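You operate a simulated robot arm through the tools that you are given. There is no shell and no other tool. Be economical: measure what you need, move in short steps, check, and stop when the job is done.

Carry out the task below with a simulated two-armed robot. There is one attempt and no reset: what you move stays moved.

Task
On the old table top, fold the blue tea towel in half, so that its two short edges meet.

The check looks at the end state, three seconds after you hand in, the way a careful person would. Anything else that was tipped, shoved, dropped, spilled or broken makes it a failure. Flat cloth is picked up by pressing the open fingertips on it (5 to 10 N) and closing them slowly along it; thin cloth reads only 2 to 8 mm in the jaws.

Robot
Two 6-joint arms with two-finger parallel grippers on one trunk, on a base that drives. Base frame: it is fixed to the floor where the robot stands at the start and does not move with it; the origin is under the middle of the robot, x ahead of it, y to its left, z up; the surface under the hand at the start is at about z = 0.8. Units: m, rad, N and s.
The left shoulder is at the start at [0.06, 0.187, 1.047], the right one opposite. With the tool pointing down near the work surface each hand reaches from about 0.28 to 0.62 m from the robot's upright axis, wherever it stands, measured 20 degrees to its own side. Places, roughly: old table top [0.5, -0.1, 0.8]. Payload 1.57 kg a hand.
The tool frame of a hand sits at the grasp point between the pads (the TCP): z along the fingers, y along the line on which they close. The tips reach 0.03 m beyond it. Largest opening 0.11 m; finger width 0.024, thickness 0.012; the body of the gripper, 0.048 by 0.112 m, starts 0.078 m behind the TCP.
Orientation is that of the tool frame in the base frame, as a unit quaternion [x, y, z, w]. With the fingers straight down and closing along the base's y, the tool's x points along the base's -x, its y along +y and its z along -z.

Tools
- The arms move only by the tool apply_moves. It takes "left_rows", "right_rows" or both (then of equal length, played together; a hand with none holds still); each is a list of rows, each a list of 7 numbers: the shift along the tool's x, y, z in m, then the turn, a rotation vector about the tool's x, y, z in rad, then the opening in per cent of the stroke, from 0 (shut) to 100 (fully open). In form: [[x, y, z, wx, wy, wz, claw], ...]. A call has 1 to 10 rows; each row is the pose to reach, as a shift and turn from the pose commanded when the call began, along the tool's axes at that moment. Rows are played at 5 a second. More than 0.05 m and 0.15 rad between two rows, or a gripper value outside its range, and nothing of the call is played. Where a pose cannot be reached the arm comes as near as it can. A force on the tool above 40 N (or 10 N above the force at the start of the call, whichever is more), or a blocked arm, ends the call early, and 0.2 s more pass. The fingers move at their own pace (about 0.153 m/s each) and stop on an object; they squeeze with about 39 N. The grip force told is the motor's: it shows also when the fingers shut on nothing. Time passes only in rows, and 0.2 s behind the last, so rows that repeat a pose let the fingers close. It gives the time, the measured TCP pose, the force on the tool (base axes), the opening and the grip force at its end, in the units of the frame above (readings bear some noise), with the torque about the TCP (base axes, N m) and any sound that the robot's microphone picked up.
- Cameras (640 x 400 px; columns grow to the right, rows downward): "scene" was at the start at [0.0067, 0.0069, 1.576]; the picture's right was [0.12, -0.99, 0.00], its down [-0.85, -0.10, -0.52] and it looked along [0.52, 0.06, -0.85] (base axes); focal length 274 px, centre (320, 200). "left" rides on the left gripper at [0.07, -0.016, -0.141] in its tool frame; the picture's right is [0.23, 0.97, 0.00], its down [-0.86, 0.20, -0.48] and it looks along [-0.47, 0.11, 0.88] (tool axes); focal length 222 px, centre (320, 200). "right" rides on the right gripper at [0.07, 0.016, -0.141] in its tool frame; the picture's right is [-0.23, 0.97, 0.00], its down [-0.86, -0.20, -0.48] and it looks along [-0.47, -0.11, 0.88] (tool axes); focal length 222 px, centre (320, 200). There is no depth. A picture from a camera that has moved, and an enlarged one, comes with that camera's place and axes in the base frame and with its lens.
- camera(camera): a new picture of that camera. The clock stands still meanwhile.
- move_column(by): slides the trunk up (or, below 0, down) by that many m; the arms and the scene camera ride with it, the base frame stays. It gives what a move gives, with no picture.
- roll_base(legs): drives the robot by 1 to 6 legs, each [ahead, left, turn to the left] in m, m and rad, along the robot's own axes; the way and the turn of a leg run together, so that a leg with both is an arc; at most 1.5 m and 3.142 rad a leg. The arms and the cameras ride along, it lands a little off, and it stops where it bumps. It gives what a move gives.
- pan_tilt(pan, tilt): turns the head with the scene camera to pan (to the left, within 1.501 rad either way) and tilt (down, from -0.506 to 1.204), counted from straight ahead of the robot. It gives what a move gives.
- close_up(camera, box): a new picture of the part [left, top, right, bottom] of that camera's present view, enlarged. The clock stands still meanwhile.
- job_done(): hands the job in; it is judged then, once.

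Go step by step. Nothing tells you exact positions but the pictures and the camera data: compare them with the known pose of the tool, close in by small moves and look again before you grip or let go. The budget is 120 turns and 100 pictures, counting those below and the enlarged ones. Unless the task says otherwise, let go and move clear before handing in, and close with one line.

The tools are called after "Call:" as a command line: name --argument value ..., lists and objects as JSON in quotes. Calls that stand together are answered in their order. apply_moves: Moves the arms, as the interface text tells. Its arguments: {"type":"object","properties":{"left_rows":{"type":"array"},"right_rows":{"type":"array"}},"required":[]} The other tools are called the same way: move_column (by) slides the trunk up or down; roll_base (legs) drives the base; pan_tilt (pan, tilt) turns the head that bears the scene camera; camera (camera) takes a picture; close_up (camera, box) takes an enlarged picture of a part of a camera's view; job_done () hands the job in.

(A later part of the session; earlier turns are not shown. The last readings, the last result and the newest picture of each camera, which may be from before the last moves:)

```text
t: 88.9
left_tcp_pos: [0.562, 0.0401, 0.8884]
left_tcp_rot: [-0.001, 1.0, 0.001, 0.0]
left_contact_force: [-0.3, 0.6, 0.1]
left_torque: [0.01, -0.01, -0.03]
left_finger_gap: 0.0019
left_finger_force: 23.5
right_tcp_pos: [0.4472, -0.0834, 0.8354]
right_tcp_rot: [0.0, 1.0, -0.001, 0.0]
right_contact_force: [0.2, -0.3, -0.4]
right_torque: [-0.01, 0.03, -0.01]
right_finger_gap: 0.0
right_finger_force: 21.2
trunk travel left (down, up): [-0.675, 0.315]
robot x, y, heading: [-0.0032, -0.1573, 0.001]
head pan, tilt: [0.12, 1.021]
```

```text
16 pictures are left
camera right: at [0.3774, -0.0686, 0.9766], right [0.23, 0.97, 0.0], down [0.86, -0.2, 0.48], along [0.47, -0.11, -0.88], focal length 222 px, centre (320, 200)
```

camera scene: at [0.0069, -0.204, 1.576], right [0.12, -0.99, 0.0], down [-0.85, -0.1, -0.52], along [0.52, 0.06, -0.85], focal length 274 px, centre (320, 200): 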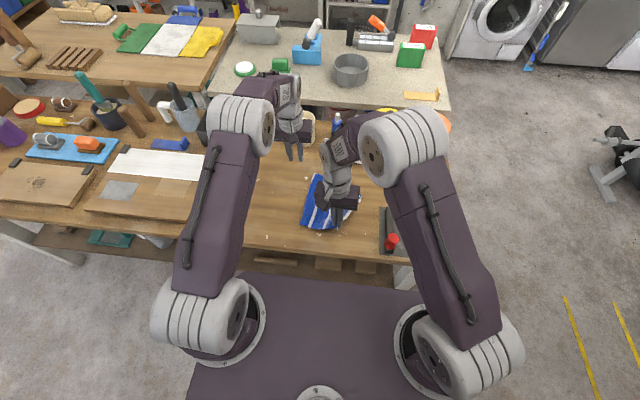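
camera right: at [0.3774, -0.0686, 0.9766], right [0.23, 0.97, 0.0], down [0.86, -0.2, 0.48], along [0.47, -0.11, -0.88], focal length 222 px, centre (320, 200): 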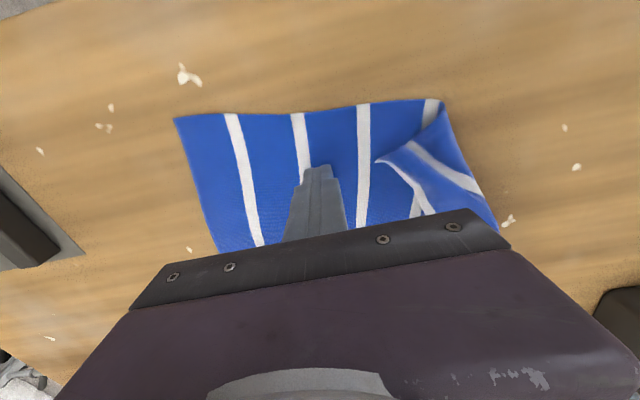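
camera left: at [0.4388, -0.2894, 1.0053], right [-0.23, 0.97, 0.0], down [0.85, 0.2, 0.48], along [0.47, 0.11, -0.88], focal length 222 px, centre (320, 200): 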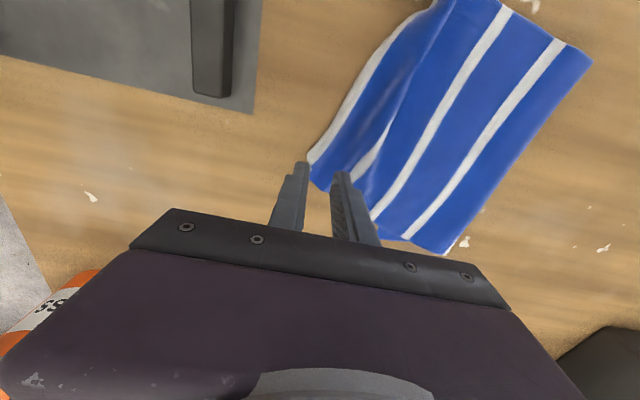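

The corner tip lies right in the path, at (0.445, −0.037). I sweep leftward and slightly toward me.

Call:
apply_moves --right_rows '[[0, 0.013, 0.001, 0, 0, 0, 0], [0, 0.026, 0.0012, 0, 0, 0, 0], [0.003, 0.039, 0.0012, 0, 0, 0, 0], [0.008, 0.051, 0.0012, 0, 0, 0, 0], [0.014, 0.063, 0.0008, 0, 0, 0, 0], [0.02, 0.075, 0.0008, 0, 0, 0, 0], [0.026, 0.087, 0.0008, 0, 0, 0, 0], [0.033, 0.099, 0.0008, 0, 0, 0, 0], [0.04, 0.111, 0.0008, 0, 0, 0, 0], [0.046, 0.123, 0.0008, 0, 0, 0, 0]]'

Call:
camera --camera "right"

```text
t: 91.1
left_tcp_pos: [0.5621, 0.0411, 0.8886]
left_tcp_rot: [-0.001, 1.0, 0.001, -0.001]
left_contact_force: [-1.6, -0.3, -0.7]
left_torque: [-0.01, 0.01, 0.02]
left_finger_gap: 0.002
left_finger_force: 23.8
right_tcp_pos: [0.3999, 0.0418, 0.8348]
right_tcp_rot: [0.0, 1.0, -0.001, -0.001]
right_contact_force: [-0.1, -0.5, 0.3]
right_torque: [0.03, -0.01, 0.0]
right_finger_gap: 0.0001
right_finger_force: 21.1
trunk travel left (down, up): [-0.675, 0.315]
robot x, y, heading: [-0.0008, -0.1598, 0.005]
head pan, tilt: [0.12, 1.021]
```

```text
15 pictures are left
camera right: at [0.3303, 0.0566, 0.9758], right [0.23, 0.97, 0.0], down [0.86, -0.2, 0.48], along [0.47, -0.11, -0.88], focal length 222 px, centre (320, 200)
```

right: 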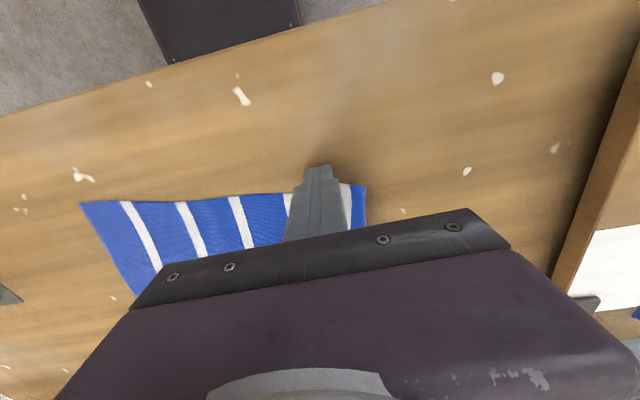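

I raise the right hand to see whether the corner flipped.

Call:
apply_moves --right_rows '[[0, 0, -0.03, 0, 0, 0, 0], [0.02, -0.03, -0.06, 0, 0, 0, 0], [0.03, -0.07, -0.08, 0, 0, 0, 10], [0.03, -0.1, -0.08, 0, 0, 0, 18]]'

Call:
close_up --camera "right" --box '[200, 60, 480, 240]'

```text
t: 92.1
left_tcp_pos: [0.5634, 0.0396, 0.8871]
left_tcp_rot: [-0.001, 1.0, 0.001, 0.0]
left_contact_force: [-1.3, 0.4, -0.8]
left_torque: [-0.01, -0.01, 0.02]
left_finger_gap: 0.0023
left_finger_force: 23.7
right_tcp_pos: [0.3729, -0.0585, 0.9153]
right_tcp_rot: [-0.001, 1.0, 0.0, 0.0]
right_contact_force: [-0.3, -1.2, 0.9]
right_torque: [0.02, 0.01, -0.02]
right_finger_gap: 0.0199
right_finger_force: 0.0
trunk travel left (down, up): [-0.675, 0.315]
robot x, y, heading: [0.0016, -0.1603, -0.001]
head pan, tilt: [0.12, 1.021]
```

```text
2.22 times, centred on (340, 150) of right
camera zoom: at [0.3027, -0.0427, 1.0576], right [0.23, 0.97, 0.0], down [0.86, -0.2, 0.48], along [0.47, -0.11, -0.88], focal length 494 px, centre (276, 311)
```

zoom: 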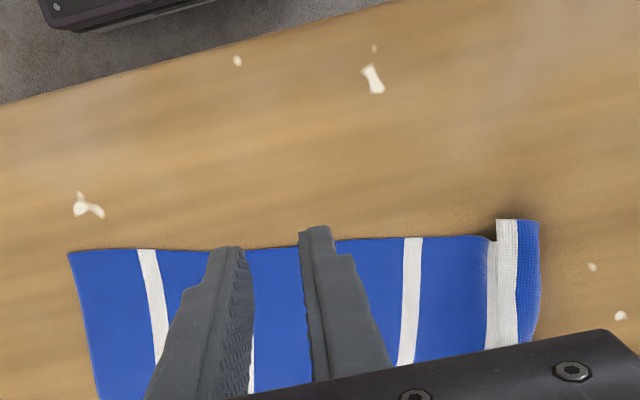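

The near strip of the edge (about 2 cm) is still folded onto the top face. I shift the base 6 cm left for right-hand reach, with the left hand compensating, before sweeping that strip out.

Call:
apply_moves --left_rows '[[-0.003, -0.02, 0, 0, 0, 0, 0], [-0.006, -0.04, 0, 0, 0, 0, 0], [-0.01, -0.06, 0, 0, 0, 0, 0]]'

Call:
roll_base --legs '[[0, 0.06, 0]]'

Call:
apply_moves --right_rows '[[-0.015, 0.003, 0.01, 0, 0, 0, 0], [-0.03, 0.006, 0.025, 0, 0, 0, 0], [-0.04, 0.009, 0.04, 0, 0, 0, 0], [-0.049, 0.012, 0.055, 0, 0, 0, 0], [-0.049, 0.012, 0.07, 0, 0, 0, 0], [-0.049, 0.012, 0.079, 0, 0, 0, 0], [-0.049, 0.012, 0.079, 0, 0, 0, 0]]'

Call:
camera --camera "right"

```text
t: 92.9
left_tcp_pos: [0.5739, -0.0154, 0.8889]
left_tcp_rot: [-0.005, 1.0, 0.001, 0.001]
left_contact_force: [-0.9, 0.4, 0.5]
left_torque: [0.0, -0.03, 0.0]
left_finger_gap: 0.0021
left_finger_force: 23.8
right_tcp_pos: [0.3716, -0.06, 0.9139]
right_tcp_rot: [0.001, 1.0, -0.003, -0.004]
right_contact_force: [-0.1, -0.5, -0.2]
right_torque: [-0.04, -0.02, 0.01]
right_finger_gap: 0.0199
right_finger_force: 0.2
trunk travel left (down, up): [-0.675, 0.315]
robot x, y, heading: [0.003, -0.1601, 0.001]
head pan, tilt: [0.12, 1.021]
```

```text
t: 93.9
left_tcp_pos: [0.5728, 0.0453, 0.8903]
left_tcp_rot: [-0.004, 1.0, 0.0, 0.001]
left_contact_force: [1.3, -0.2, 0.4]
left_torque: [-0.01, 0.03, -0.05]
left_finger_gap: 0.0022
left_finger_force: 24.0
right_tcp_pos: [0.3715, -0.0013, 0.9135]
right_tcp_rot: [0.002, 1.0, -0.003, -0.004]
right_contact_force: [-0.6, -0.8, 0.8]
right_torque: [-0.01, 0.02, 0.01]
right_finger_gap: 0.0198
right_finger_force: 0.0
trunk travel left (down, up): [-0.675, 0.315]
robot x, y, heading: [0.0028, -0.1079, 0.006]
head pan, tilt: [0.12, 1.021]
```

```text
t: 95.5
left_tcp_pos: [0.5723, 0.045, 0.8905]
left_tcp_rot: [-0.005, 1.0, 0.0, 0.001]
left_contact_force: [0.5, -0.3, -0.1]
left_torque: [0.01, -0.03, -0.03]
left_finger_gap: 0.002
left_finger_force: 23.6
right_tcp_pos: [0.4211, 0.0108, 0.8343]
right_tcp_rot: [0.001, 1.0, -0.004, -0.004]
right_contact_force: [0.0, -0.7, -0.5]
right_torque: [-0.02, 0.01, -0.02]
right_finger_gap: 0.0001
right_finger_force: 21.6
trunk travel left (down, up): [-0.675, 0.315]
robot x, y, heading: [-0.0018, -0.1008, -0.0]
head pan, tilt: [0.12, 1.021]
```

```text
13 pictures are left
camera right: at [0.3521, 0.0268, 0.9773], right [0.23, 0.97, -0.01], down [0.86, -0.2, 0.47], along [0.46, -0.12, -0.88], focal length 222 px, centre (320, 200)
```

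right: 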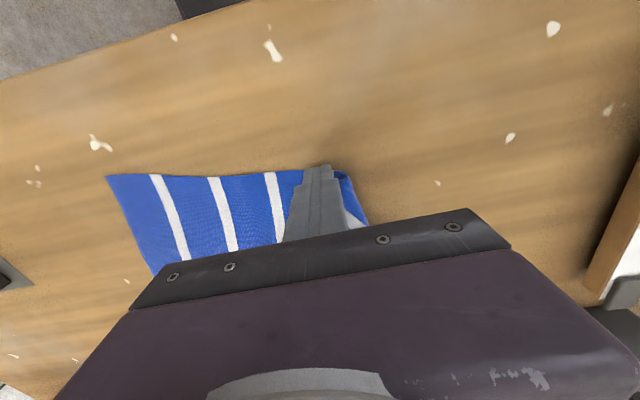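

The folded strip may now be partly under the fingers, so I hop 5 cm to the right, go back down and then sweep left.

Call:
apply_moves --right_rows '[[0, 0, -0.02, 0, 0, 0, 0], [0.003, -0.03, -0.03, 0, 0, 0, 0], [0.004, -0.055, -0.025, 0, 0, 0, 0], [0.004, -0.055, -0.008, 0, 0, 0, 0], [0.004, -0.055, 0.0, 0, 0, 0, 0], [0.004, -0.04, 0.0, 0, 0, 0, 0], [0.004, -0.025, 0.0003, 0, 0, 0, 0], [0.004, -0.01, 0.0003, 0, 0, 0, 0], [0.004, 0.005, 0.0003, 0, 0, 0, 0]]'

Call:
apply_moves --right_rows '[[0, 0.012, 0, 0, 0, 0, 0], [0, 0.024, 0, 0, 0, 0, 0], [0, 0.036, 0, 0, 0, 0, 0], [0, 0.048, 0, 0, 0, 0, 0], [0, 0.06, 0, 0, 0, 0, 0], [0, 0.06, -0.03, 0, 0, 0, 0], [0.02, 0.02, -0.07, 0, 0, 0, 0], [0.04, -0.02, -0.09, 0, 0, 0, 10], [0.04, -0.06, -0.09, 0, 0, 0, 18]]'

Call:
camera --camera "right"

```text
t: 97.5
left_tcp_pos: [0.5725, 0.0449, 0.8887]
left_tcp_rot: [-0.005, 1.0, 0.0, 0.001]
left_contact_force: [1.0, -0.3, -0.3]
left_torque: [0.01, 0.02, 0.0]
left_finger_gap: 0.0021
left_finger_force: 23.7
right_tcp_pos: [0.418, 0.0178, 0.8345]
right_tcp_rot: [0.001, 1.0, -0.003, -0.003]
right_contact_force: [-0.7, 0.0, 0.2]
right_torque: [-0.01, 0.01, -0.02]
right_finger_gap: 0.0
right_finger_force: 21.1
trunk travel left (down, up): [-0.675, 0.315]
robot x, y, heading: [-0.0009, -0.1043, 0.008]
head pan, tilt: [0.12, 1.021]
```

```text
refused: row 7 steps farther than a row can; nothing moved
```

```text
12 pictures are left
camera right: at [0.3483, 0.0333, 0.9762], right [0.23, 0.97, -0.01], down [0.86, -0.2, 0.47], along [0.46, -0.12, -0.88], focal length 222 px, centre (320, 200)
```

right: 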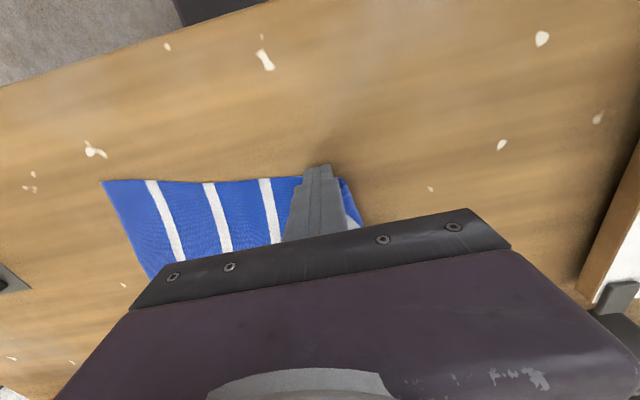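

One step was too large, so I resend with smaller steps.

Call:
apply_moves --right_rows '[[0, 0.012, 0, 0, 0, 0, 0], [0, 0.026, 0, 0, 0, 0, 0], [0, 0.04, 0, 0, 0, 0, 0], [0, 0.054, 0, 0, 0, 0, 0], [0, 0.065, 0, 0, 0, 0, 0], [0, 0.065, -0.03, 0, 0, 0, 0], [0.01, 0.045, -0.06, 0, 0, 0, 0], [0.03, 0.01, -0.08, 0, 0, 0, 0], [0.04, -0.03, -0.09, 0, 0, 0, 10], [0.04, -0.07, -0.09, 0, 0, 0, 18]]'

Call:
camera --camera "right"

```text
t: 99.7
left_tcp_pos: [0.5716, 0.0438, 0.8878]
left_tcp_rot: [-0.004, 1.0, 0.002, 0.0]
left_contact_force: [-1.0, 0.6, 0.5]
left_torque: [0.02, 0.03, 0.03]
left_finger_gap: 0.0021
left_finger_force: 23.7
right_tcp_pos: [0.3777, -0.0527, 0.9285]
right_tcp_rot: [0.001, 1.0, -0.001, -0.001]
right_contact_force: [-0.7, -0.7, 0.2]
right_torque: [0.01, 0.0, 0.02]
right_finger_gap: 0.02
right_finger_force: 0.1
trunk travel left (down, up): [-0.675, 0.315]
robot x, y, heading: [0.0017, -0.1001, 0.003]
head pan, tilt: [0.12, 1.021]
```

```text
11 pictures are left
camera right: at [0.3078, -0.0374, 1.069], right [0.23, 0.97, 0.0], down [0.86, -0.2, 0.48], along [0.46, -0.11, -0.88], focal length 222 px, centre (320, 200)
```

right: 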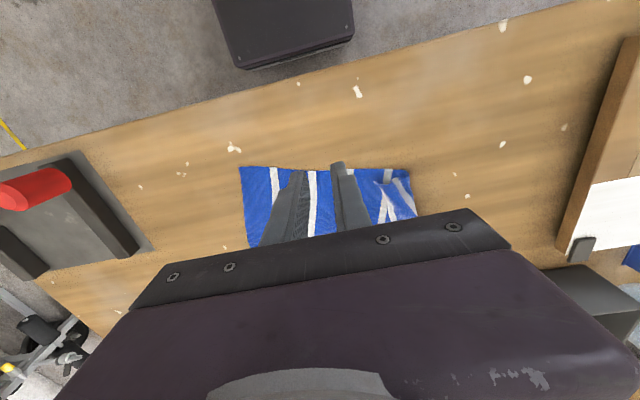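

The near corner is still turned in. I lay the far corner out flat by drawing the left hand further left and down, then release it so the right hand can work the near corner freely.

Call:
apply_moves --left_rows '[[0.002, 0.015, 0.005, 0, 0, 0, 0], [0.005, 0.03, 0.015, 0, 0, 0, 0], [0.008, 0.045, 0.028, 0, 0, 0, 0], [0.01, 0.06, 0.04, 0, 0, 0, 0], [0.012, 0.068, 0.05, 0, 0, 0, 0], [0.012, 0.068, 0.051, 0, 0, 0, 8], [0.012, 0.068, 0.051, 0, 0, 0, 18], [0.012, 0.068, 0.03, 0, 0, 0, 18], [0.012, 0.068, 0.0, 0, 0, 0, 18], [-0.005, 0.1, -0.03, 0, 0, 0, 18]]'

Call:
apply_moves --left_rows '[[0, 0.04, -0.02, 0, 0, 0, 18], [0.02, 0.08, -0.03, 0, 0, 0, 18], [0.04, 0.11, -0.03, 0, 0, 0, 18]]' --right_rows '[[0, -0.03, -0.01, 0, 0, 0, 18], [0, -0.07, -0.01, 0, 0, 0, 18], [0, -0.11, -0.01, 0, 0, 0, 18]]'

Call:
close_up --camera "scene" --box '[230, 134, 400, 250]'

```text
t: 101.9
left_tcp_pos: [0.5762, 0.1444, 0.9192]
left_tcp_rot: [-0.004, 1.0, 0.0, 0.0]
left_contact_force: [0.4, 0.8, 0.2]
left_torque: [-0.02, -0.01, 0.02]
left_finger_gap: 0.0197
left_finger_force: 0.2
right_tcp_pos: [0.3764, -0.0519, 0.9266]
right_tcp_rot: [0.002, 1.0, -0.003, -0.004]
right_contact_force: [-0.6, 0.0, -0.4]
right_torque: [-0.03, 0.04, 0.02]
right_finger_gap: 0.0198
right_finger_force: 0.1
trunk travel left (down, up): [-0.675, 0.315]
robot x, y, heading: [0.001, -0.101, 0.002]
head pan, tilt: [0.12, 1.021]
```

```text
t: 102.7
left_tcp_pos: [0.5359, 0.2533, 0.9512]
left_tcp_rot: [-0.004, 1.0, 0.0, 0.002]
left_contact_force: [-0.4, 0.4, 0.0]
left_torque: [0.0, 0.01, 0.02]
left_finger_gap: 0.0199
left_finger_force: 0.1
right_tcp_pos: [0.3785, -0.1651, 0.9346]
right_tcp_rot: [0.002, 1.0, -0.003, -0.003]
right_contact_force: [0.5, 0.0, 0.8]
right_torque: [0.01, 0.01, -0.03]
right_finger_gap: 0.0198
right_finger_force: 0.1
trunk travel left (down, up): [-0.675, 0.315]
robot x, y, heading: [-0.001, -0.1025, 0.009]
head pan, tilt: [0.12, 1.021]
```

```text
3.45 times, centred on (315, 192) of scene
camera zoom: at [0.0057, -0.0959, 1.576], right [0.12, -0.99, 0.0], down [-0.85, -0.11, -0.52], along [0.52, 0.07, -0.85], focal length 943 px, centre (337, 228)
```

zoom: 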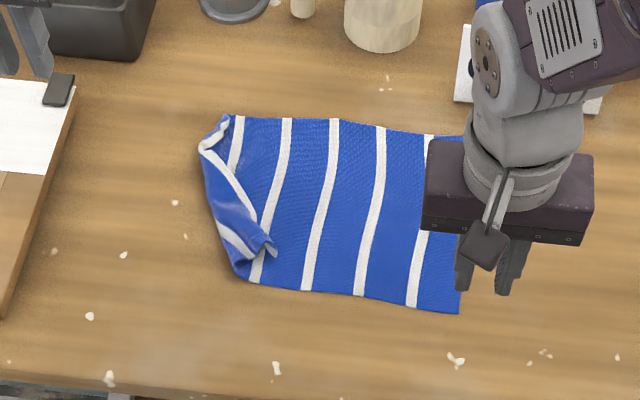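

The towel is nearly flat again; just the near-left corner is turned in, tip near (0.448, 0.025). I'll sweep it out with the left hand, which has more reach there, and take the right hand aside.

Call:
apply_moves --left_rows '[[0.013, -0.04, 0, 0, 0, 0, 0], [0.026, -0.08, 0.01, 0, 0, 0, 0], [0.039, -0.12, 0.02, 0, 0, 0, 0], [0.052, -0.16, 0.03, 0, 0, 0, 0], [0.065, -0.2, 0.045, 0, 0, 0, 0], [0.078, -0.24, 0.06, 0, 0, 0, 0], [0.091, -0.278, 0.08, 0, 0, 0, 0], [0.091, -0.278, 0.105, 0, 0, 0, 0], [0.091, -0.278, 0.1168, 0, 0, 0, 0], [0.091, -0.278, 0.1168, 0, 0, 0, 0]]' --right_rows '[[0, -0.04, 0, 0, 0, 0, 18], [0, -0.08, 0, 0, 0, 0, 18], [0, -0.12, 0, 0, 0, 0, 18], [0, -0.12, 0, 0, 0, 0, 18], [0, -0.12, 0, 0, 0, 0, 18], [0, -0.12, 0, 0, 0, 0, 18], [0, -0.12, 0, 0, 0, 0, 18], [0, -0.12, 0, 0, 0, 0, 18], [0, -0.12, 0, 0, 0, 0, 18], [0, -0.12, 0, 0, 0, 0, 18]]'

Call:
apply_moves --left_rows '[[0, 0.016, 0, 0, 0, 0, 0], [0, 0.032, 0, 0, 0, 0, 0], [0, 0.048, 0, 0, 0, 0, 0], [0.004, 0.064, 0, 0, 0, 0, 0], [0.01, 0.08, 0, 0, 0, 0, 0], [0.016, 0.096, 0, 0, 0, 0, 0], [0.022, 0.112, 0, 0, 0, 0, 0], [0.028, 0.128, 0, 0, 0, 0, 0], [0.034, 0.144, 0, 0, 0, 0, 0], [0.038, 0.158, 0, 0, 0, 0, 0]]'

Call:
camera --camera "left"

```text
t: 104.9
left_tcp_pos: [0.4466, -0.0247, 0.8321]
left_tcp_rot: [-0.004, 1.0, 0.002, 0.001]
left_contact_force: [-0.5, 0.4, -0.7]
left_torque: [0.01, 0.02, 0.01]
left_finger_gap: 0.0
left_finger_force: 21.0
right_tcp_pos: [0.3731, -0.2861, 0.9373]
right_tcp_rot: [0.002, 1.0, -0.003, -0.002]
right_contact_force: [-0.2, 0.0, 0.2]
right_torque: [0.02, -0.01, -0.01]
right_finger_gap: 0.0201
right_finger_force: 0.1
trunk travel left (down, up): [-0.675, 0.315]
robot x, y, heading: [-0.0013, -0.1023, 0.004]
head pan, tilt: [0.12, 1.021]
```

```text
t: 107.1
left_tcp_pos: [0.4048, 0.1328, 0.8319]
left_tcp_rot: [-0.004, 1.0, 0.0, 0.002]
left_contact_force: [-0.1, -1.7, 4.1]
left_torque: [-0.03, -0.01, -0.01]
left_finger_gap: 0.0
left_finger_force: 21.7
right_tcp_pos: [0.3736, -0.2873, 0.9383]
right_tcp_rot: [0.002, 1.0, -0.002, -0.003]
right_contact_force: [-0.3, -0.1, -0.5]
right_torque: [-0.01, -0.01, -0.02]
right_finger_gap: 0.0197
right_finger_force: 0.1
trunk travel left (down, up): [-0.675, 0.315]
robot x, y, heading: [-0.0004, -0.1002, -0.002]
head pan, tilt: [0.12, 1.021]
```

```text
9 pictures are left
camera left: at [0.3357, 0.1178, 0.9725], right [-0.24, 0.97, 0.0], down [0.85, 0.21, 0.48], along [0.47, 0.11, -0.88], focal length 222 px, centre (320, 200)
```

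left: 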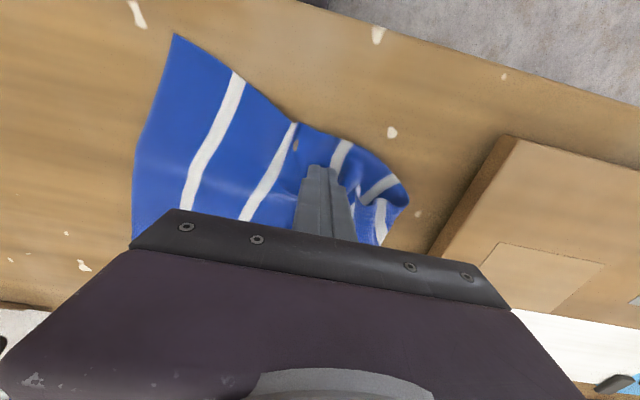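

The sweep was too low and dragged the towel. I lift and take one overview.

Call:
apply_moves --left_rows '[[0, 0, -0.03, 0, 0, 0, 0], [0, 0.02, -0.06, 0, 0, 0, 0], [0, 0.06, -0.08, 0, 0, 0, 0], [0, 0.1, -0.09, 0, 0, 0, 10], [0, 0.14, -0.09, 0, 0, 0, 18], [0, 0.18, -0.09, 0, 0, 0, 18]]'

Call:
close_up --camera "scene" --box '[220, 140, 380, 250]'

```text
t: 108.5
left_tcp_pos: [0.4015, 0.3127, 0.9215]
left_tcp_rot: [-0.003, 1.0, 0.0, 0.001]
left_contact_force: [-0.4, -0.5, 0.0]
left_torque: [-0.05, -0.01, 0.03]
left_finger_gap: 0.0197
left_finger_force: 0.1
right_tcp_pos: [0.3726, -0.2864, 0.9388]
right_tcp_rot: [0.002, 1.0, -0.004, -0.004]
right_contact_force: [0.6, -0.4, -0.6]
right_torque: [0.03, 0.01, 0.02]
right_finger_gap: 0.0202
right_finger_force: 0.1
trunk travel left (down, up): [-0.675, 0.315]
robot x, y, heading: [-0.0031, -0.1047, 0.002]
head pan, tilt: [0.12, 1.021]
```

```text
3.64 times, centred on (300, 195) of scene
camera zoom: at [0.0061, -0.093, 1.576], right [0.12, -0.99, 0.0], down [-0.85, -0.11, -0.52], along [0.52, 0.06, -0.85], focal length 995 px, centre (393, 218)
```

zoom: 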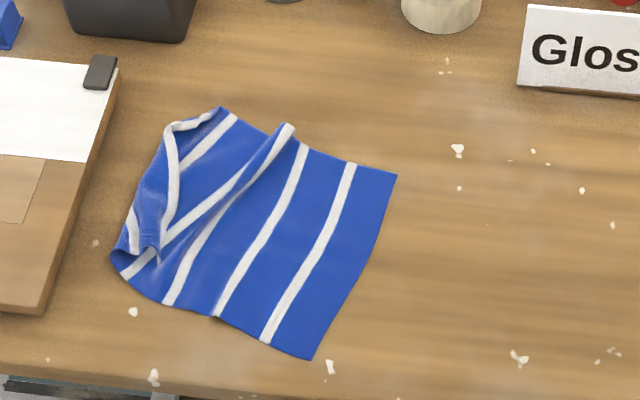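

The towel is now turned about 15° and has a pleat, but its right edge is flat and clean (corners about (0.53, −0.035) and (0.334, 0.015)). I'll grip that edge with both hands and draw the towel back right, which straightens it.

Call:
apply_moves --left_rows '[[-0.012, -0.037, 0, 0, 0, 0, 32], [-0.024, -0.074, 0, 0, 0, 0, 32], [-0.036, -0.111, 0.0, 0, 0, 0, 32], [-0.048, -0.148, 0.0, 0, 0, 0, 32], [-0.06, -0.185, 0.0, 0, 0, 0, 32], [-0.072, -0.222, 0.01, 0, 0, 0, 32], [-0.084, -0.259, 0.02, 0, 0, 0, 32], [-0.096, -0.296, 0.035, 0, 0, 0, 32], [-0.1085, -0.331, 0.05, 0, 0, 0, 32], [-0.1085, -0.331, 0.065, 0, 0, 0, 32]]' --right_rows '[[0.002, 0.034, 0, 0, 0, 0, 32], [0.004, 0.068, 0, 0, 0, 0, 32], [0.006, 0.102, 0, 0, 0, 0, 32], [0.008, 0.136, 0, 0, 0, 0, 32], [0.01, 0.17, 0.01, 0, 0, 0, 32], [0.012, 0.204, 0.02, 0, 0, 0, 32], [0.014, 0.238, 0.035, 0, 0, 0, 32], [0.0146, 0.272, 0.05, 0, 0, 0, 32], [0.0146, 0.306, 0.065, 0, 0, 0, 32], [0.0146, 0.306, 0.08, 0, 0, 0, 32]]'

Call:
camera --camera "right"

```text
t: 110.7
left_tcp_pos: [0.5201, -0.0035, 0.8585]
left_tcp_rot: [-0.02, 1.0, 0.001, 0.001]
left_contact_force: [0.0, -0.3, -0.8]
left_torque: [-0.01, -0.01, -0.02]
left_finger_gap: 0.0353
left_finger_force: 0.0
right_tcp_pos: [0.3682, 0.0142, 0.8529]
right_tcp_rot: [0.016, 1.0, -0.002, -0.005]
right_contact_force: [0.7, 1.2, 0.0]
right_torque: [0.01, -0.04, 0.02]
right_finger_gap: 0.0351
right_finger_force: 0.1
trunk travel left (down, up): [-0.675, 0.315]
robot x, y, heading: [0.0, -0.1031, -0.001]
head pan, tilt: [0.12, 1.021]
```

```text
7 pictures are left
camera right: at [0.3005, 0.0326, 0.995], right [0.26, 0.97, -0.01], down [0.85, -0.22, 0.47], along [0.45, -0.13, -0.88], focal length 222 px, centre (320, 200)
```

right: 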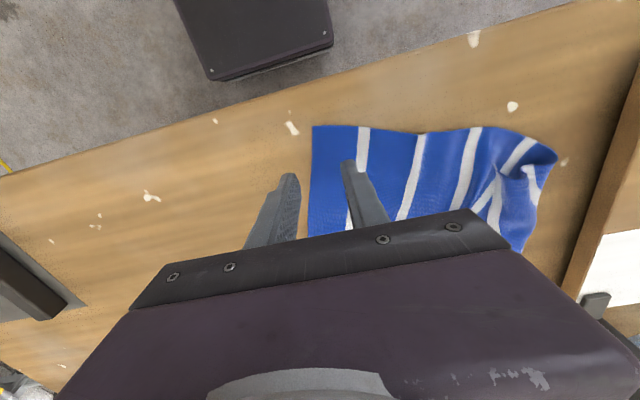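

The right edge runs just under the outer fingers, and the arms are touching lightly, so I spread the hands a little, correct the offsets and lower to contact.

Call:
apply_moves --left_rows '[[-0.002, 0.004, 0, 0, 0, 0, 32], [-0.003, 0.008, 0.008, 0, 0, 0, 32], [-0.003, 0.008, 0.018, 0, 0, 0, 32], [-0.003, 0.008, 0.025, 0, 0, 0, 32], [-0.003, 0.008, 0.025, 0, 0, 0, 32]]' --right_rows '[[0.007, 0.003, 0, 0, 0, 0, 32], [0.014, 0.005, 0.006, 0, 0, 0, 32], [0.014, 0.005, 0.014, 0, 0, 0, 32], [0.014, 0.005, 0.02, 0, 0, 0, 32], [0.014, 0.005, 0.02, 0, 0, 0, 32]]'

```text
t: 111.9
left_tcp_pos: [0.5235, -0.0001, 0.837]
left_tcp_rot: [-0.013, 1.0, -0.001, 0.005]
left_contact_force: [0.2, -0.4, -0.9]
left_torque: [-0.01, 0.01, 0.0]
left_finger_gap: 0.0354
left_finger_force: 0.0
right_tcp_pos: [0.3549, 0.0124, 0.8318]
right_tcp_rot: [0.018, 1.0, -0.007, -0.006]
right_contact_force: [4.1, -1.2, 21.5]
right_torque: [0.56, -0.09, -0.12]
right_finger_gap: 0.0341
right_finger_force: 0.0
trunk travel left (down, up): [-0.675, 0.315]
robot x, y, heading: [0.0022, -0.101, 0.003]
head pan, tilt: [0.12, 1.021]
```

The crossed arms still push on each other. I take the left hand away and grip the near-right corner with the right hand alone first.

Call:
apply_moves --left_rows '[[0, 0.01, -0.02, 0, 0, 0, 32], [0, 0.04, -0.05, 0, 0, 0, 32], [0, 0.08, -0.08, 0, 0, 0, 32], [0, 0.12, -0.1, 0, 0, 0, 32], [0, 0.15, -0.1, 0, 0, 0, 32], [0, 0.15, -0.1, 0, 0, 0, 32], [0, 0.15, -0.1, 0, 0, 0, 32]]' --right_rows '[[0, 0, -0.01, 0, 0, 0, 32], [0, 0, -0.01, 0, 0, 0, 32], [0, 0, -0.01, 0, 0, 0, 32], [0, 0, -0.01, 0, 0, 0, 32], [0, 0, -0.005, 0, 0, 0, 32], [0, 0, -0.002, 0, 0, 0, 32], [0, 0, -0.002, 0, 0, 0, 32]]'

```text
t: 113.5
left_tcp_pos: [0.5184, 0.1409, 0.9307]
left_tcp_rot: [-0.004, 1.0, 0.001, 0.0]
left_contact_force: [0.2, 0.0, 0.3]
left_torque: [0.01, 0.03, -0.02]
left_finger_gap: 0.0353
left_finger_force: 0.1
right_tcp_pos: [0.3487, 0.0262, 0.8378]
right_tcp_rot: [0.0, 1.0, -0.003, -0.003]
right_contact_force: [-0.5, 0.1, 0.2]
right_torque: [0.0, 0.03, 0.0]
right_finger_gap: 0.035
right_finger_force: 0.0
trunk travel left (down, up): [-0.675, 0.315]
robot x, y, heading: [-0.0035, -0.1026, 0.003]
head pan, tilt: [0.12, 1.021]
```

The right is free and well placed. I lower, press and close.

Call:
apply_moves --right_rows '[[0, 0, 0.004, 0, 0, 0, 32], [0, 0, 0.0065, 0, 0, 0, 32], [0, 0, 0.0065, 0, 0, 0, 28], [0, 0, 0.0065, 0, 0, 0, 23], [0, 0, 0.0065, 0, 0, 0, 18], [0, 0, 0.0065, 0, 0, 0, 13], [0, 0, 0.0065, 0, 0, 0, 8], [0, 0, 0.0065, 0, 0, 0, 3], [0, 0, 0.0065, 0, 0, 0, 0], [0, 0, 0.0065, 0, 0, 0, 0]]'

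```text
t: 115.7
left_tcp_pos: [0.5172, 0.1415, 0.9313]
left_tcp_rot: [-0.004, 1.0, 0.0, 0.003]
left_contact_force: [-0.1, 1.1, -0.6]
left_torque: [0.02, 0.06, 0.0]
left_finger_gap: 0.0349
left_finger_force: 0.0
right_tcp_pos: [0.3485, 0.0264, 0.8315]
right_tcp_rot: [0.002, 1.0, -0.003, -0.002]
right_contact_force: [3.5, 2.9, 27.1]
right_torque: [0.25, -0.11, -0.05]
right_finger_gap: 0.0031
right_finger_force: 24.2
trunk travel left (down, up): [-0.675, 0.315]
robot x, y, heading: [0.0015, -0.1022, 0.004]
head pan, tilt: [0.12, 1.021]
```

Held. I draw the near-right corner right and slightly away, low over the table, to turn the towel straight.

Call:
apply_moves --right_rows '[[0, 0, -0.012, 0, 0, 0, 0], [-0.006, -0.015, -0.015, 0, 0, 0, 0], [-0.012, -0.03, -0.015, 0, 0, 0, 0], [-0.018, -0.045, -0.015, 0, 0, 0, 0], [-0.024, -0.06, -0.015, 0, 0, 0, 0], [-0.03, -0.075, -0.015, 0, 0, 0, 0], [-0.036, -0.09, -0.015, 0, 0, 0, 0], [-0.042, -0.105, -0.015, 0, 0, 0, 0], [-0.048, -0.12, -0.015, 0, 0, 0, 0], [-0.048, -0.12, -0.015, 0, 0, 0, 0]]'

Call:
close_up --camera "scene" --box '[220, 130, 380, 250]'

```text
t: 117.9
left_tcp_pos: [0.5177, 0.1405, 0.9312]
left_tcp_rot: [-0.005, 1.0, -0.001, 0.0]
left_contact_force: [-0.1, 0.0, -0.4]
left_torque: [0.0, 0.03, -0.01]
left_finger_gap: 0.0351
left_finger_force: 0.0
right_tcp_pos: [0.3961, -0.0932, 0.8461]
right_tcp_rot: [0.003, 1.0, -0.003, -0.003]
right_contact_force: [0.4, 0.3, 0.5]
right_torque: [0.0, 0.0, 0.01]
right_finger_gap: 0.0025
right_finger_force: 24.3
trunk travel left (down, up): [-0.675, 0.315]
robot x, y, heading: [-0.0, -0.1, 0.003]
head pan, tilt: [0.12, 1.021]
```

```text
3.33 times, centred on (300, 190) of scene
camera zoom: at [0.0064, -0.0944, 1.576], right [0.12, -0.99, 0.0], down [-0.85, -0.11, -0.52], along [0.52, 0.06, -0.85], focal length 912 px, centre (387, 233)
```

zoom: 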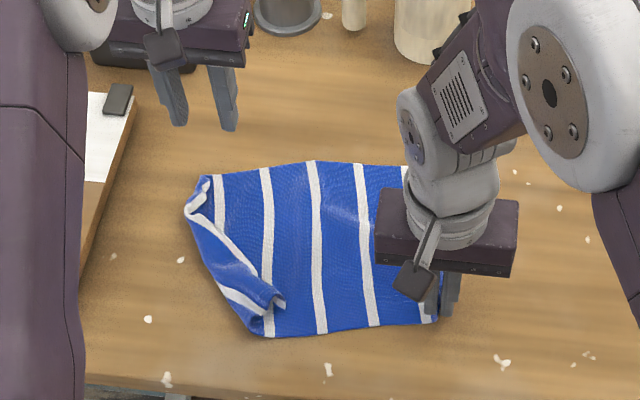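

That worked well: the towel is straight again and pinned by the right hand; only the near-left corner is turned in (tip about (0.39, 0.05)). With the right holding, I'll skim it open with the left at a proper height.

Call:
apply_moves --left_rows '[[0.025, -0.022, 0.0, 0, 0, 0, 0], [0.05, -0.044, 0.01, 0, 0, 0, 0], [0.075, -0.066, 0.025, 0, 0, 0, 0], [0.1, -0.088, 0.04, 0, 0, 0, 0], [0.115, -0.104, 0.06, 0, 0, 0, 0], [0.115, -0.104, 0.08, 0, 0, 0, 0], [0.115, -0.104, 0.0955, 0, 0, 0, 0], [0.115, -0.104, 0.0955, 0, 0, 0, 0]]'

```text
t: 119.7
left_tcp_pos: [0.4033, 0.0385, 0.8364]
left_tcp_rot: [-0.005, 1.0, 0.0, 0.001]
left_contact_force: [0.8, -1.0, 0.1]
left_torque: [0.01, -0.02, -0.01]
left_finger_gap: 0.0
left_finger_force: 21.0
right_tcp_pos: [0.3948, -0.0934, 0.8459]
right_tcp_rot: [0.002, 1.0, -0.004, -0.004]
right_contact_force: [-0.3, -1.0, -0.2]
right_torque: [-0.04, 0.03, 0.02]
right_finger_gap: 0.003
right_finger_force: 24.2
trunk travel left (down, up): [-0.675, 0.315]
robot x, y, heading: [0.0008, -0.1024, 0.007]
head pan, tilt: [0.12, 1.021]
```

Call:
apply_moves --left_rows '[[-0.004, -0.009, 0.001, 0, 0, 0, 0], [-0.004, -0.009, 0.0028, 0, 0, 0, 0], [0.004, 0.003, 0.0028, 0, 0, 0, 0], [0.013, 0.015, 0.0028, 0, 0, 0, 0], [0.022, 0.027, 0.0028, 0, 0, 0, 0], [0.031, 0.039, 0.0028, 0, 0, 0, 0], [0.039, 0.051, 0.0028, 0, 0, 0, 0], [0.047, 0.063, 0.0026, 0, 0, 0, 0], [0.055, 0.075, 0.0024, 0, 0, 0, 0], [0.062, 0.086, 0.0022, 0, 0, 0, 0]]'

Call:
apply_moves --left_rows '[[0, 0.01, -0.01, 0, 0, 0, 0], [0, 0.03, -0.04, 0, 0, 0, 0], [0, 0.06, -0.07, 0, 0, 0, 0], [-0.03, 0.09, -0.08, 0, 0, 0, 0], [-0.06, 0.11, -0.08, 0, 0, 0, 18]]'

Call:
close_up --camera "scene" --box '[220, 130, 380, 250]'

```text
t: 121.9
left_tcp_pos: [0.3415, 0.1228, 0.8337]
left_tcp_rot: [-0.004, 1.0, 0.0, 0.001]
left_contact_force: [1.1, -0.4, -0.1]
left_torque: [-0.01, 0.04, -0.01]
left_finger_gap: 0.0
left_finger_force: 21.1
right_tcp_pos: [0.397, -0.0929, 0.8461]
right_tcp_rot: [0.002, 1.0, -0.004, -0.004]
right_contact_force: [-0.2, -0.2, 0.5]
right_torque: [-0.01, -0.01, 0.01]
right_finger_gap: 0.0023
right_finger_force: 24.1
trunk travel left (down, up): [-0.675, 0.315]
robot x, y, heading: [0.0007, -0.1044, 0.002]
head pan, tilt: [0.12, 1.021]
```

```text
t: 123.1
left_tcp_pos: [0.4008, 0.2366, 0.9132]
left_tcp_rot: [-0.005, 1.0, 0.0, 0.0]
left_contact_force: [0.1, -0.2, -0.8]
left_torque: [-0.02, 0.03, -0.01]
left_finger_gap: 0.0199
left_finger_force: 0.1
right_tcp_pos: [0.3968, -0.093, 0.8461]
right_tcp_rot: [0.002, 1.0, -0.004, -0.003]
right_contact_force: [0.5, 0.3, -0.3]
right_torque: [0.02, 0.02, 0.01]
right_finger_gap: 0.0027
right_finger_force: 24.0
trunk travel left (down, up): [-0.675, 0.315]
robot x, y, heading: [-0.0004, -0.1049, 0.004]
head pan, tilt: [0.12, 1.021]
```

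```text
3.33 times, centred on (300, 190) of scene
camera zoom: at [0.0076, -0.0942, 1.576], right [0.12, -0.99, 0.0], down [-0.85, -0.11, -0.52], along [0.52, 0.06, -0.85], focal length 912 px, centre (387, 233)
```

zoom: 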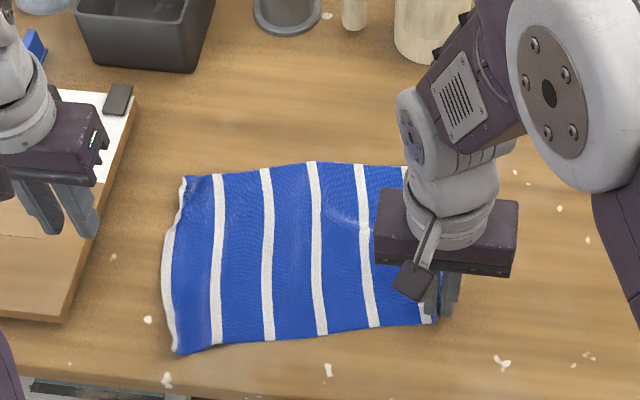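

The towel is flat and fully unfolded again. I set the right-hand corner down, release, and back off to see the whole rectangle before doing the fold again properly.

Call:
apply_moves --right_rows '[[0, -0.003, 0.007, 0, 0, 0, 0], [0, -0.003, 0.0125, 0, 0, 0, 0], [0, -0.003, 0.0125, 0, 0, 0, 8], [0, -0.003, 0.0125, 0, 0, 0, 18], [0, -0.003, 0.0125, 0, 0, 0, 30], [0, -0.003, -0.01, 0, 0, 0, 30], [0, -0.02, -0.05, 0, 0, 0, 25], [0, -0.06, -0.08, 0, 0, 0, 25], [0, -0.1, -0.09, 0, 0, 0, 25], [0, -0.14, -0.09, 0, 0, 0, 25]]'

Call:
close_up --camera "scene" --box '[230, 140, 370, 240]'

```text
t: 125.3
left_tcp_pos: [0.4003, 0.235, 0.9133]
left_tcp_rot: [-0.004, 1.0, 0.001, 0.001]
left_contact_force: [0.6, 0.3, 0.8]
left_torque: [-0.01, 0.0, -0.01]
left_finger_gap: 0.0196
left_finger_force: 0.0
right_tcp_pos: [0.3948, -0.2317, 0.9376]
right_tcp_rot: [0.001, 1.0, -0.003, -0.003]
right_contact_force: [-0.1, -0.1, -0.7]
right_torque: [0.0, -0.02, -0.02]
right_finger_gap: 0.0274
right_finger_force: 0.0
trunk travel left (down, up): [-0.675, 0.315]
robot x, y, heading: [-0.0005, -0.1021, 0.002]
head pan, tilt: [0.12, 1.021]
```

```text
4.00 times, centred on (300, 190) of scene
camera zoom: at [0.0067, -0.0964, 1.576], right [0.12, -0.99, 0.0], down [-0.85, -0.11, -0.52], along [0.52, 0.07, -0.85], focal length 1094 px, centre (400, 240)
```

zoom: 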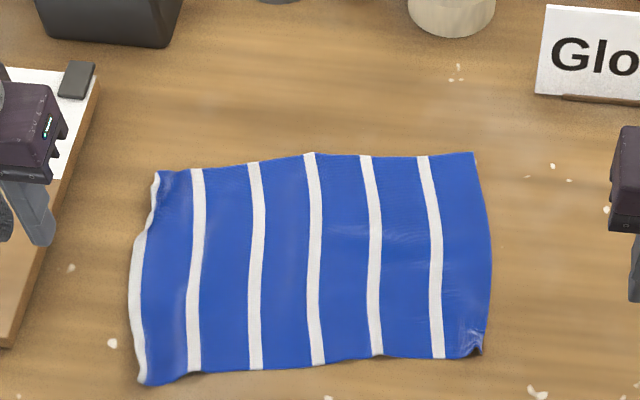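

The rectangle is clear: left corners at about (0.525, 0.178) and (0.329, 0.142), right corners at about (0.578, −0.092) and (0.386, −0.118). I bring both hands over the left corners, keeping about 16 cm between them.

Call:
apply_moves --left_rows '[[-0.02, 0.0, 0, 0, 0, 0, 25], [-0.04, -0.01, 0, 0, 0, 0, 25], [-0.06, -0.03, 0.0, 0, 0, 0, 25], [-0.08, -0.05, 0.01, 0, 0, 0, 25], [-0.1, -0.07, 0.02, 0, 0, 0, 25], [-0.112, -0.08, 0.03, 0, 0, 0, 25], [-0.112, -0.08, 0.04, 0, 0, 0, 25], [-0.112, -0.08, 0.053, 0, 0, 0, 25], [-0.112, -0.08, 0.063, 0, 0, 0, 25], [-0.112, -0.08, 0.065, 0, 0, 0, 25]]' --right_rows '[[0.006, 0.04, 0, 0, 0, 0, 25], [0.012, 0.08, 0, 0, 0, 0, 25], [0.018, 0.12, 0, 0, 0, 0, 25], [0.024, 0.16, 0, 0, 0, 0, 25], [0.03, 0.2, 0.01, 0, 0, 0, 25], [0.036, 0.24, 0.02, 0, 0, 0, 25], [0.042, 0.28, 0.035, 0, 0, 0, 25], [0.047, 0.32, 0.055, 0, 0, 0, 25], [0.049, 0.355, 0.075, 0, 0, 0, 25], [0.049, 0.363, 0.088, 0, 0, 0, 25]]'

```text
t: 127.5
left_tcp_pos: [0.5126, 0.1538, 0.8502]
left_tcp_rot: [-0.005, 1.0, 0.001, 0.001]
left_contact_force: [-0.1, 0.8, 0.4]
left_torque: [0.0, -0.01, 0.0]
left_finger_gap: 0.0275
left_finger_force: 0.0
right_tcp_pos: [0.3455, 0.1292, 0.8452]
right_tcp_rot: [0.001, 1.0, -0.004, -0.003]
right_contact_force: [0.1, 0.7, -0.8]
right_torque: [0.01, 0.01, -0.01]
right_finger_gap: 0.0275
right_finger_force: 0.0
trunk travel left (down, up): [-0.675, 0.315]
robot x, y, heading: [-0.0007, -0.1004, 0.001]
head pan, tilt: [0.12, 1.021]
```

No arm contact. I lower to touch.

Call:
apply_moves --left_rows '[[0, 0, 0.008, 0, 0, 0, 25], [0, 0, 0.0145, 0, 0, 0, 25], [0, 0, 0.0175, 0, 0, 0, 25], [0, 0, 0.0175, 0, 0, 0, 25]]' --right_rows '[[0, 0, 0.006, 0, 0, 0, 25], [0, 0, 0.01, 0, 0, 0, 25], [0, 0, 0.0135, 0, 0, 0, 25], [0, 0, 0.0135, 0, 0, 0, 25]]'

```text
t: 128.5
left_tcp_pos: [0.5155, 0.1547, 0.8324]
left_tcp_rot: [-0.004, 1.0, 0.001, 0.002]
left_contact_force: [0.6, 0.8, 4.9]
left_torque: [0.05, 0.01, -0.01]
left_finger_gap: 0.0275
left_finger_force: 0.3
right_tcp_pos: [0.3469, 0.1316, 0.8335]
right_tcp_rot: [0.002, 1.0, -0.003, -0.004]
right_contact_force: [0.1, 0.2, -0.5]
right_torque: [0.04, -0.03, -0.03]
right_finger_gap: 0.0274
right_finger_force: 0.0
trunk travel left (down, up): [-0.675, 0.315]
robot x, y, heading: [0.0001, -0.0994, 0.003]
head pan, tilt: [0.12, 1.021]
```

Call:
apply_moves --left_rows '[[0, 0, 0, 0, 0, 0, 25], [0, 0, 0.0002, 0, 0, 0, 25], [0, 0, 0.0002, 0, 0, 0, 21], [0, 0, 0.0002, 0, 0, 0, 17], [0, 0, 0.0002, 0, 0, 0, 13], [0, 0, 0.0002, 0, 0, 0, 9], [0, 0, 0.0002, 0, 0, 0, 5], [0, 0, 0.0002, 0, 0, 0, 1], [0, 0, 0.0002, 0, 0, 0, 0], [0, 0, 0.0002, 0, 0, 0, 0]]' --right_rows '[[0, 0, 0.0012, 0, 0, 0, 25], [0, 0, 0.002, 0, 0, 0, 25], [0, 0, 0.002, 0, 0, 0, 21], [0, 0, 0.002, 0, 0, 0, 17], [0, 0, 0.002, 0, 0, 0, 13], [0, 0, 0.002, 0, 0, 0, 9], [0, 0, 0.002, 0, 0, 0, 5], [0, 0, 0.002, 0, 0, 0, 1], [0, 0, 0.002, 0, 0, 0, 0], [0, 0, 0.002, 0, 0, 0, 0]]'

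```text
t: 130.7
left_tcp_pos: [0.5145, 0.1537, 0.8325]
left_tcp_rot: [-0.004, 1.0, 0.001, 0.001]
left_contact_force: [0.2, -2.1, 7.7]
left_torque: [-0.02, 0.0, 0.02]
left_finger_gap: 0.0023
left_finger_force: 23.4
right_tcp_pos: [0.347, 0.1296, 0.8333]
right_tcp_rot: [0.001, 1.0, -0.002, -0.003]
right_contact_force: [-0.1, -0.4, 1.2]
right_torque: [0.03, -0.01, -0.04]
right_finger_gap: 0.0021
right_finger_force: 24.0
trunk travel left (down, up): [-0.675, 0.315]
robot x, y, heading: [0.0005, -0.1013, 0.003]
head pan, tilt: [0.12, 1.021]
```

Both hold at the edge (2.3 and 2.1 mm). I carry the edge over along a higher, taut arc, stopping about 5 cm above the right edge.

Call:
apply_moves --left_rows '[[0, -0.001, -0.02, 0, 0, 0, 0], [-0.0015, -0.007, -0.04, 0, 0, 0, 0], [-0.005, -0.024, -0.0726, 0, 0, 0, 0], [-0.011, -0.048, -0.0967, 0, 0, 0, 0], [-0.017, -0.078, -0.112, 0, 0, 0, 0], [-0.025, -0.113, -0.118, 0, 0, 0, 0], [-0.033, -0.148, -0.112, 0, 0, 0, 0], [-0.039, -0.178, -0.0967, 0, 0, 0, 0], [-0.045, -0.202, -0.0726, 0, 0, 0, 0], [-0.048, -0.215, -0.05, 0, 0, 0, 0]]' --right_rows '[[0, -0.001, -0.02, 0, 0, 0, 0], [-0.0015, -0.007, -0.04, 0, 0, 0, 0], [-0.005, -0.024, -0.0726, 0, 0, 0, 0], [-0.011, -0.048, -0.0967, 0, 0, 0, 0], [-0.017, -0.078, -0.112, 0, 0, 0, 0], [-0.025, -0.113, -0.118, 0, 0, 0, 0], [-0.033, -0.148, -0.112, 0, 0, 0, 0], [-0.039, -0.178, -0.0967, 0, 0, 0, 0], [-0.045, -0.202, -0.0726, 0, 0, 0, 0], [-0.048, -0.215, -0.05, 0, 0, 0, 0]]'

Call:
camera --camera "left"

```text
t: 132.9
left_tcp_pos: [0.562, -0.0609, 0.8815]
left_tcp_rot: [-0.004, 1.0, 0.001, 0.001]
left_contact_force: [0.2, 0.0, -0.5]
left_torque: [0.02, -0.01, -0.01]
left_finger_gap: 0.0023
left_finger_force: 23.6
right_tcp_pos: [0.3953, -0.0854, 0.883]
right_tcp_rot: [0.001, 1.0, -0.004, -0.004]
right_contact_force: [0.1, -0.1, 0.6]
right_torque: [-0.01, -0.02, -0.01]
right_finger_gap: 0.0025
right_finger_force: 23.6
trunk travel left (down, up): [-0.675, 0.315]
robot x, y, heading: [-0.0007, -0.1041, 0.002]
head pan, tilt: [0.12, 1.021]
```

```text
3 pictures are left
camera left: at [0.4931, -0.0762, 1.0234], right [-0.24, 0.97, 0.0], down [0.85, 0.21, 0.48], along [0.47, 0.11, -0.88], focal length 222 px, centre (320, 200)
```

left: 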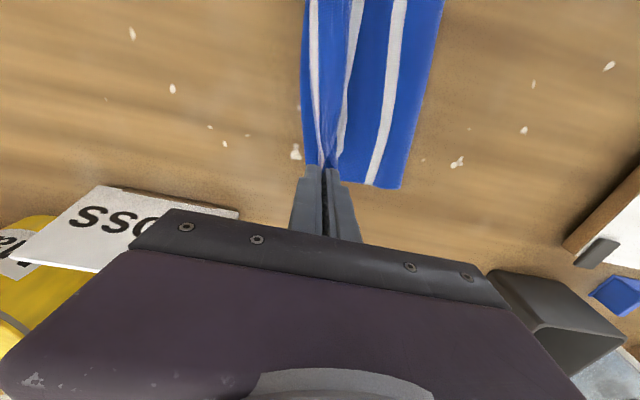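

The bottom edge has crept to about y ≈ −0.08 and the crease sits about 3 cm too far right, leaving slack. I carry the edge back left to lay more cloth down, then come forward again on a tauter arc.

Call:
apply_moves --left_rows '[[0.009, 0.04, -0.025, 0, 0, 0, 0], [0.018, 0.08, -0.045, 0, 0, 0, 0], [0.026, 0.12, -0.054, 0, 0, 0, 0], [0.033, 0.15, -0.056, 0, 0, 0, 0], [0.04, 0.18, -0.054, 0, 0, 0, 0], [0.04, 0.18, -0.054, 0, 0, 0, 0], [0.033, 0.151, -0.066, 0, 0, 0, 0], [0.026, 0.12, -0.07, 0, 0, 0, 0], [0.02, 0.089, -0.066, 0, 0, 0, 0], [0.013, 0.06, -0.054, 0, 0, 0, 0]]' --right_rows '[[0.009, 0.04, -0.025, 0, 0, 0, 0], [0.018, 0.08, -0.045, 0, 0, 0, 0], [0.026, 0.12, -0.054, 0, 0, 0, 0], [0.033, 0.15, -0.056, 0, 0, 0, 0], [0.04, 0.18, -0.054, 0, 0, 0, 0], [0.04, 0.18, -0.054, 0, 0, 0, 0], [0.033, 0.151, -0.066, 0, 0, 0, 0], [0.026, 0.12, -0.07, 0, 0, 0, 0], [0.02, 0.089, -0.066, 0, 0, 0, 0], [0.013, 0.06, -0.054, 0, 0, 0, 0]]'

```text
t: 135.1
left_tcp_pos: [0.5509, 0.0005, 0.9367]
left_tcp_rot: [-0.005, 1.0, 0.001, 0.001]
left_contact_force: [0.2, -0.7, -0.3]
left_torque: [0.01, 0.05, -0.03]
left_finger_gap: 0.0021
left_finger_force: 23.5
right_tcp_pos: [0.3811, -0.0232, 0.934]
right_tcp_rot: [0.002, 1.0, -0.002, -0.004]
right_contact_force: [0.8, 0.0, -0.4]
right_torque: [0.04, -0.01, 0.02]
right_finger_gap: 0.0023
right_finger_force: 23.8
trunk travel left (down, up): [-0.675, 0.315]
robot x, y, heading: [-0.0006, -0.102, 0.002]
head pan, tilt: [0.12, 1.021]
```

I complete the arc down to about 1 cm height and check with one picture.

Call:
apply_moves --left_rows '[[-0.0055, -0.025, 0.019, 0, 0, 0, 0], [-0.0095, -0.044, 0.044, 0, 0, 0, 0], [-0.0115, -0.054, 0.067, 0, 0, 0, 0], [-0.0125, -0.058, 0.083, 0, 0, 0, 0], [-0.013, -0.06, 0.092, 0, 0, 0, 0], [-0.013, -0.06, 0.092, 0, 0, 0, 0]]' --right_rows '[[-0.0055, -0.025, 0.019, 0, 0, 0, 0], [-0.0095, -0.044, 0.044, 0, 0, 0, 0], [-0.0115, -0.054, 0.067, 0, 0, 0, 0], [-0.0125, -0.058, 0.083, 0, 0, 0, 0], [-0.013, -0.06, 0.092, 0, 0, 0, 0], [-0.013, -0.06, 0.092, 0, 0, 0, 0]]'

Call:
camera --camera "left"

```text
t: 136.5
left_tcp_pos: [0.5634, -0.061, 0.8439]
left_tcp_rot: [-0.005, 1.0, 0.001, 0.001]
left_contact_force: [-0.2, -0.4, 0.4]
left_torque: [0.01, -0.01, -0.01]
left_finger_gap: 0.0022
left_finger_force: 23.2
right_tcp_pos: [0.3941, -0.086, 0.8431]
right_tcp_rot: [0.001, 1.0, -0.003, -0.004]
right_contact_force: [0.3, 0.6, 0.1]
right_torque: [-0.03, 0.02, -0.02]
right_finger_gap: 0.0023
right_finger_force: 23.6
trunk travel left (down, up): [-0.675, 0.315]
robot x, y, heading: [-0.0003, -0.1015, 0.003]
head pan, tilt: [0.12, 1.021]
```

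```text
2 pictures are left
camera left: at [0.4929, -0.0767, 0.9848], right [-0.24, 0.97, 0.0], down [0.85, 0.21, 0.48], along [0.47, 0.11, -0.88], focal length 222 px, centre (320, 200)
```

left: 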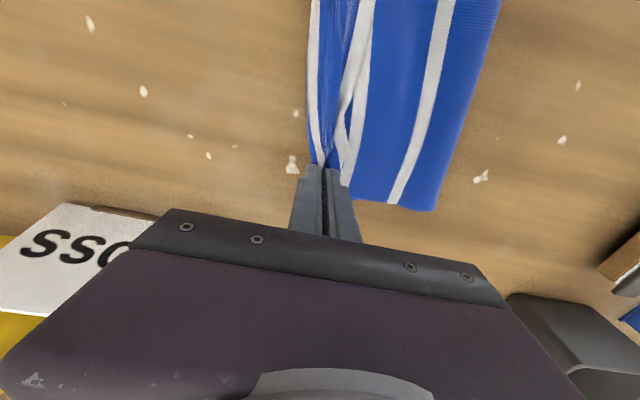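

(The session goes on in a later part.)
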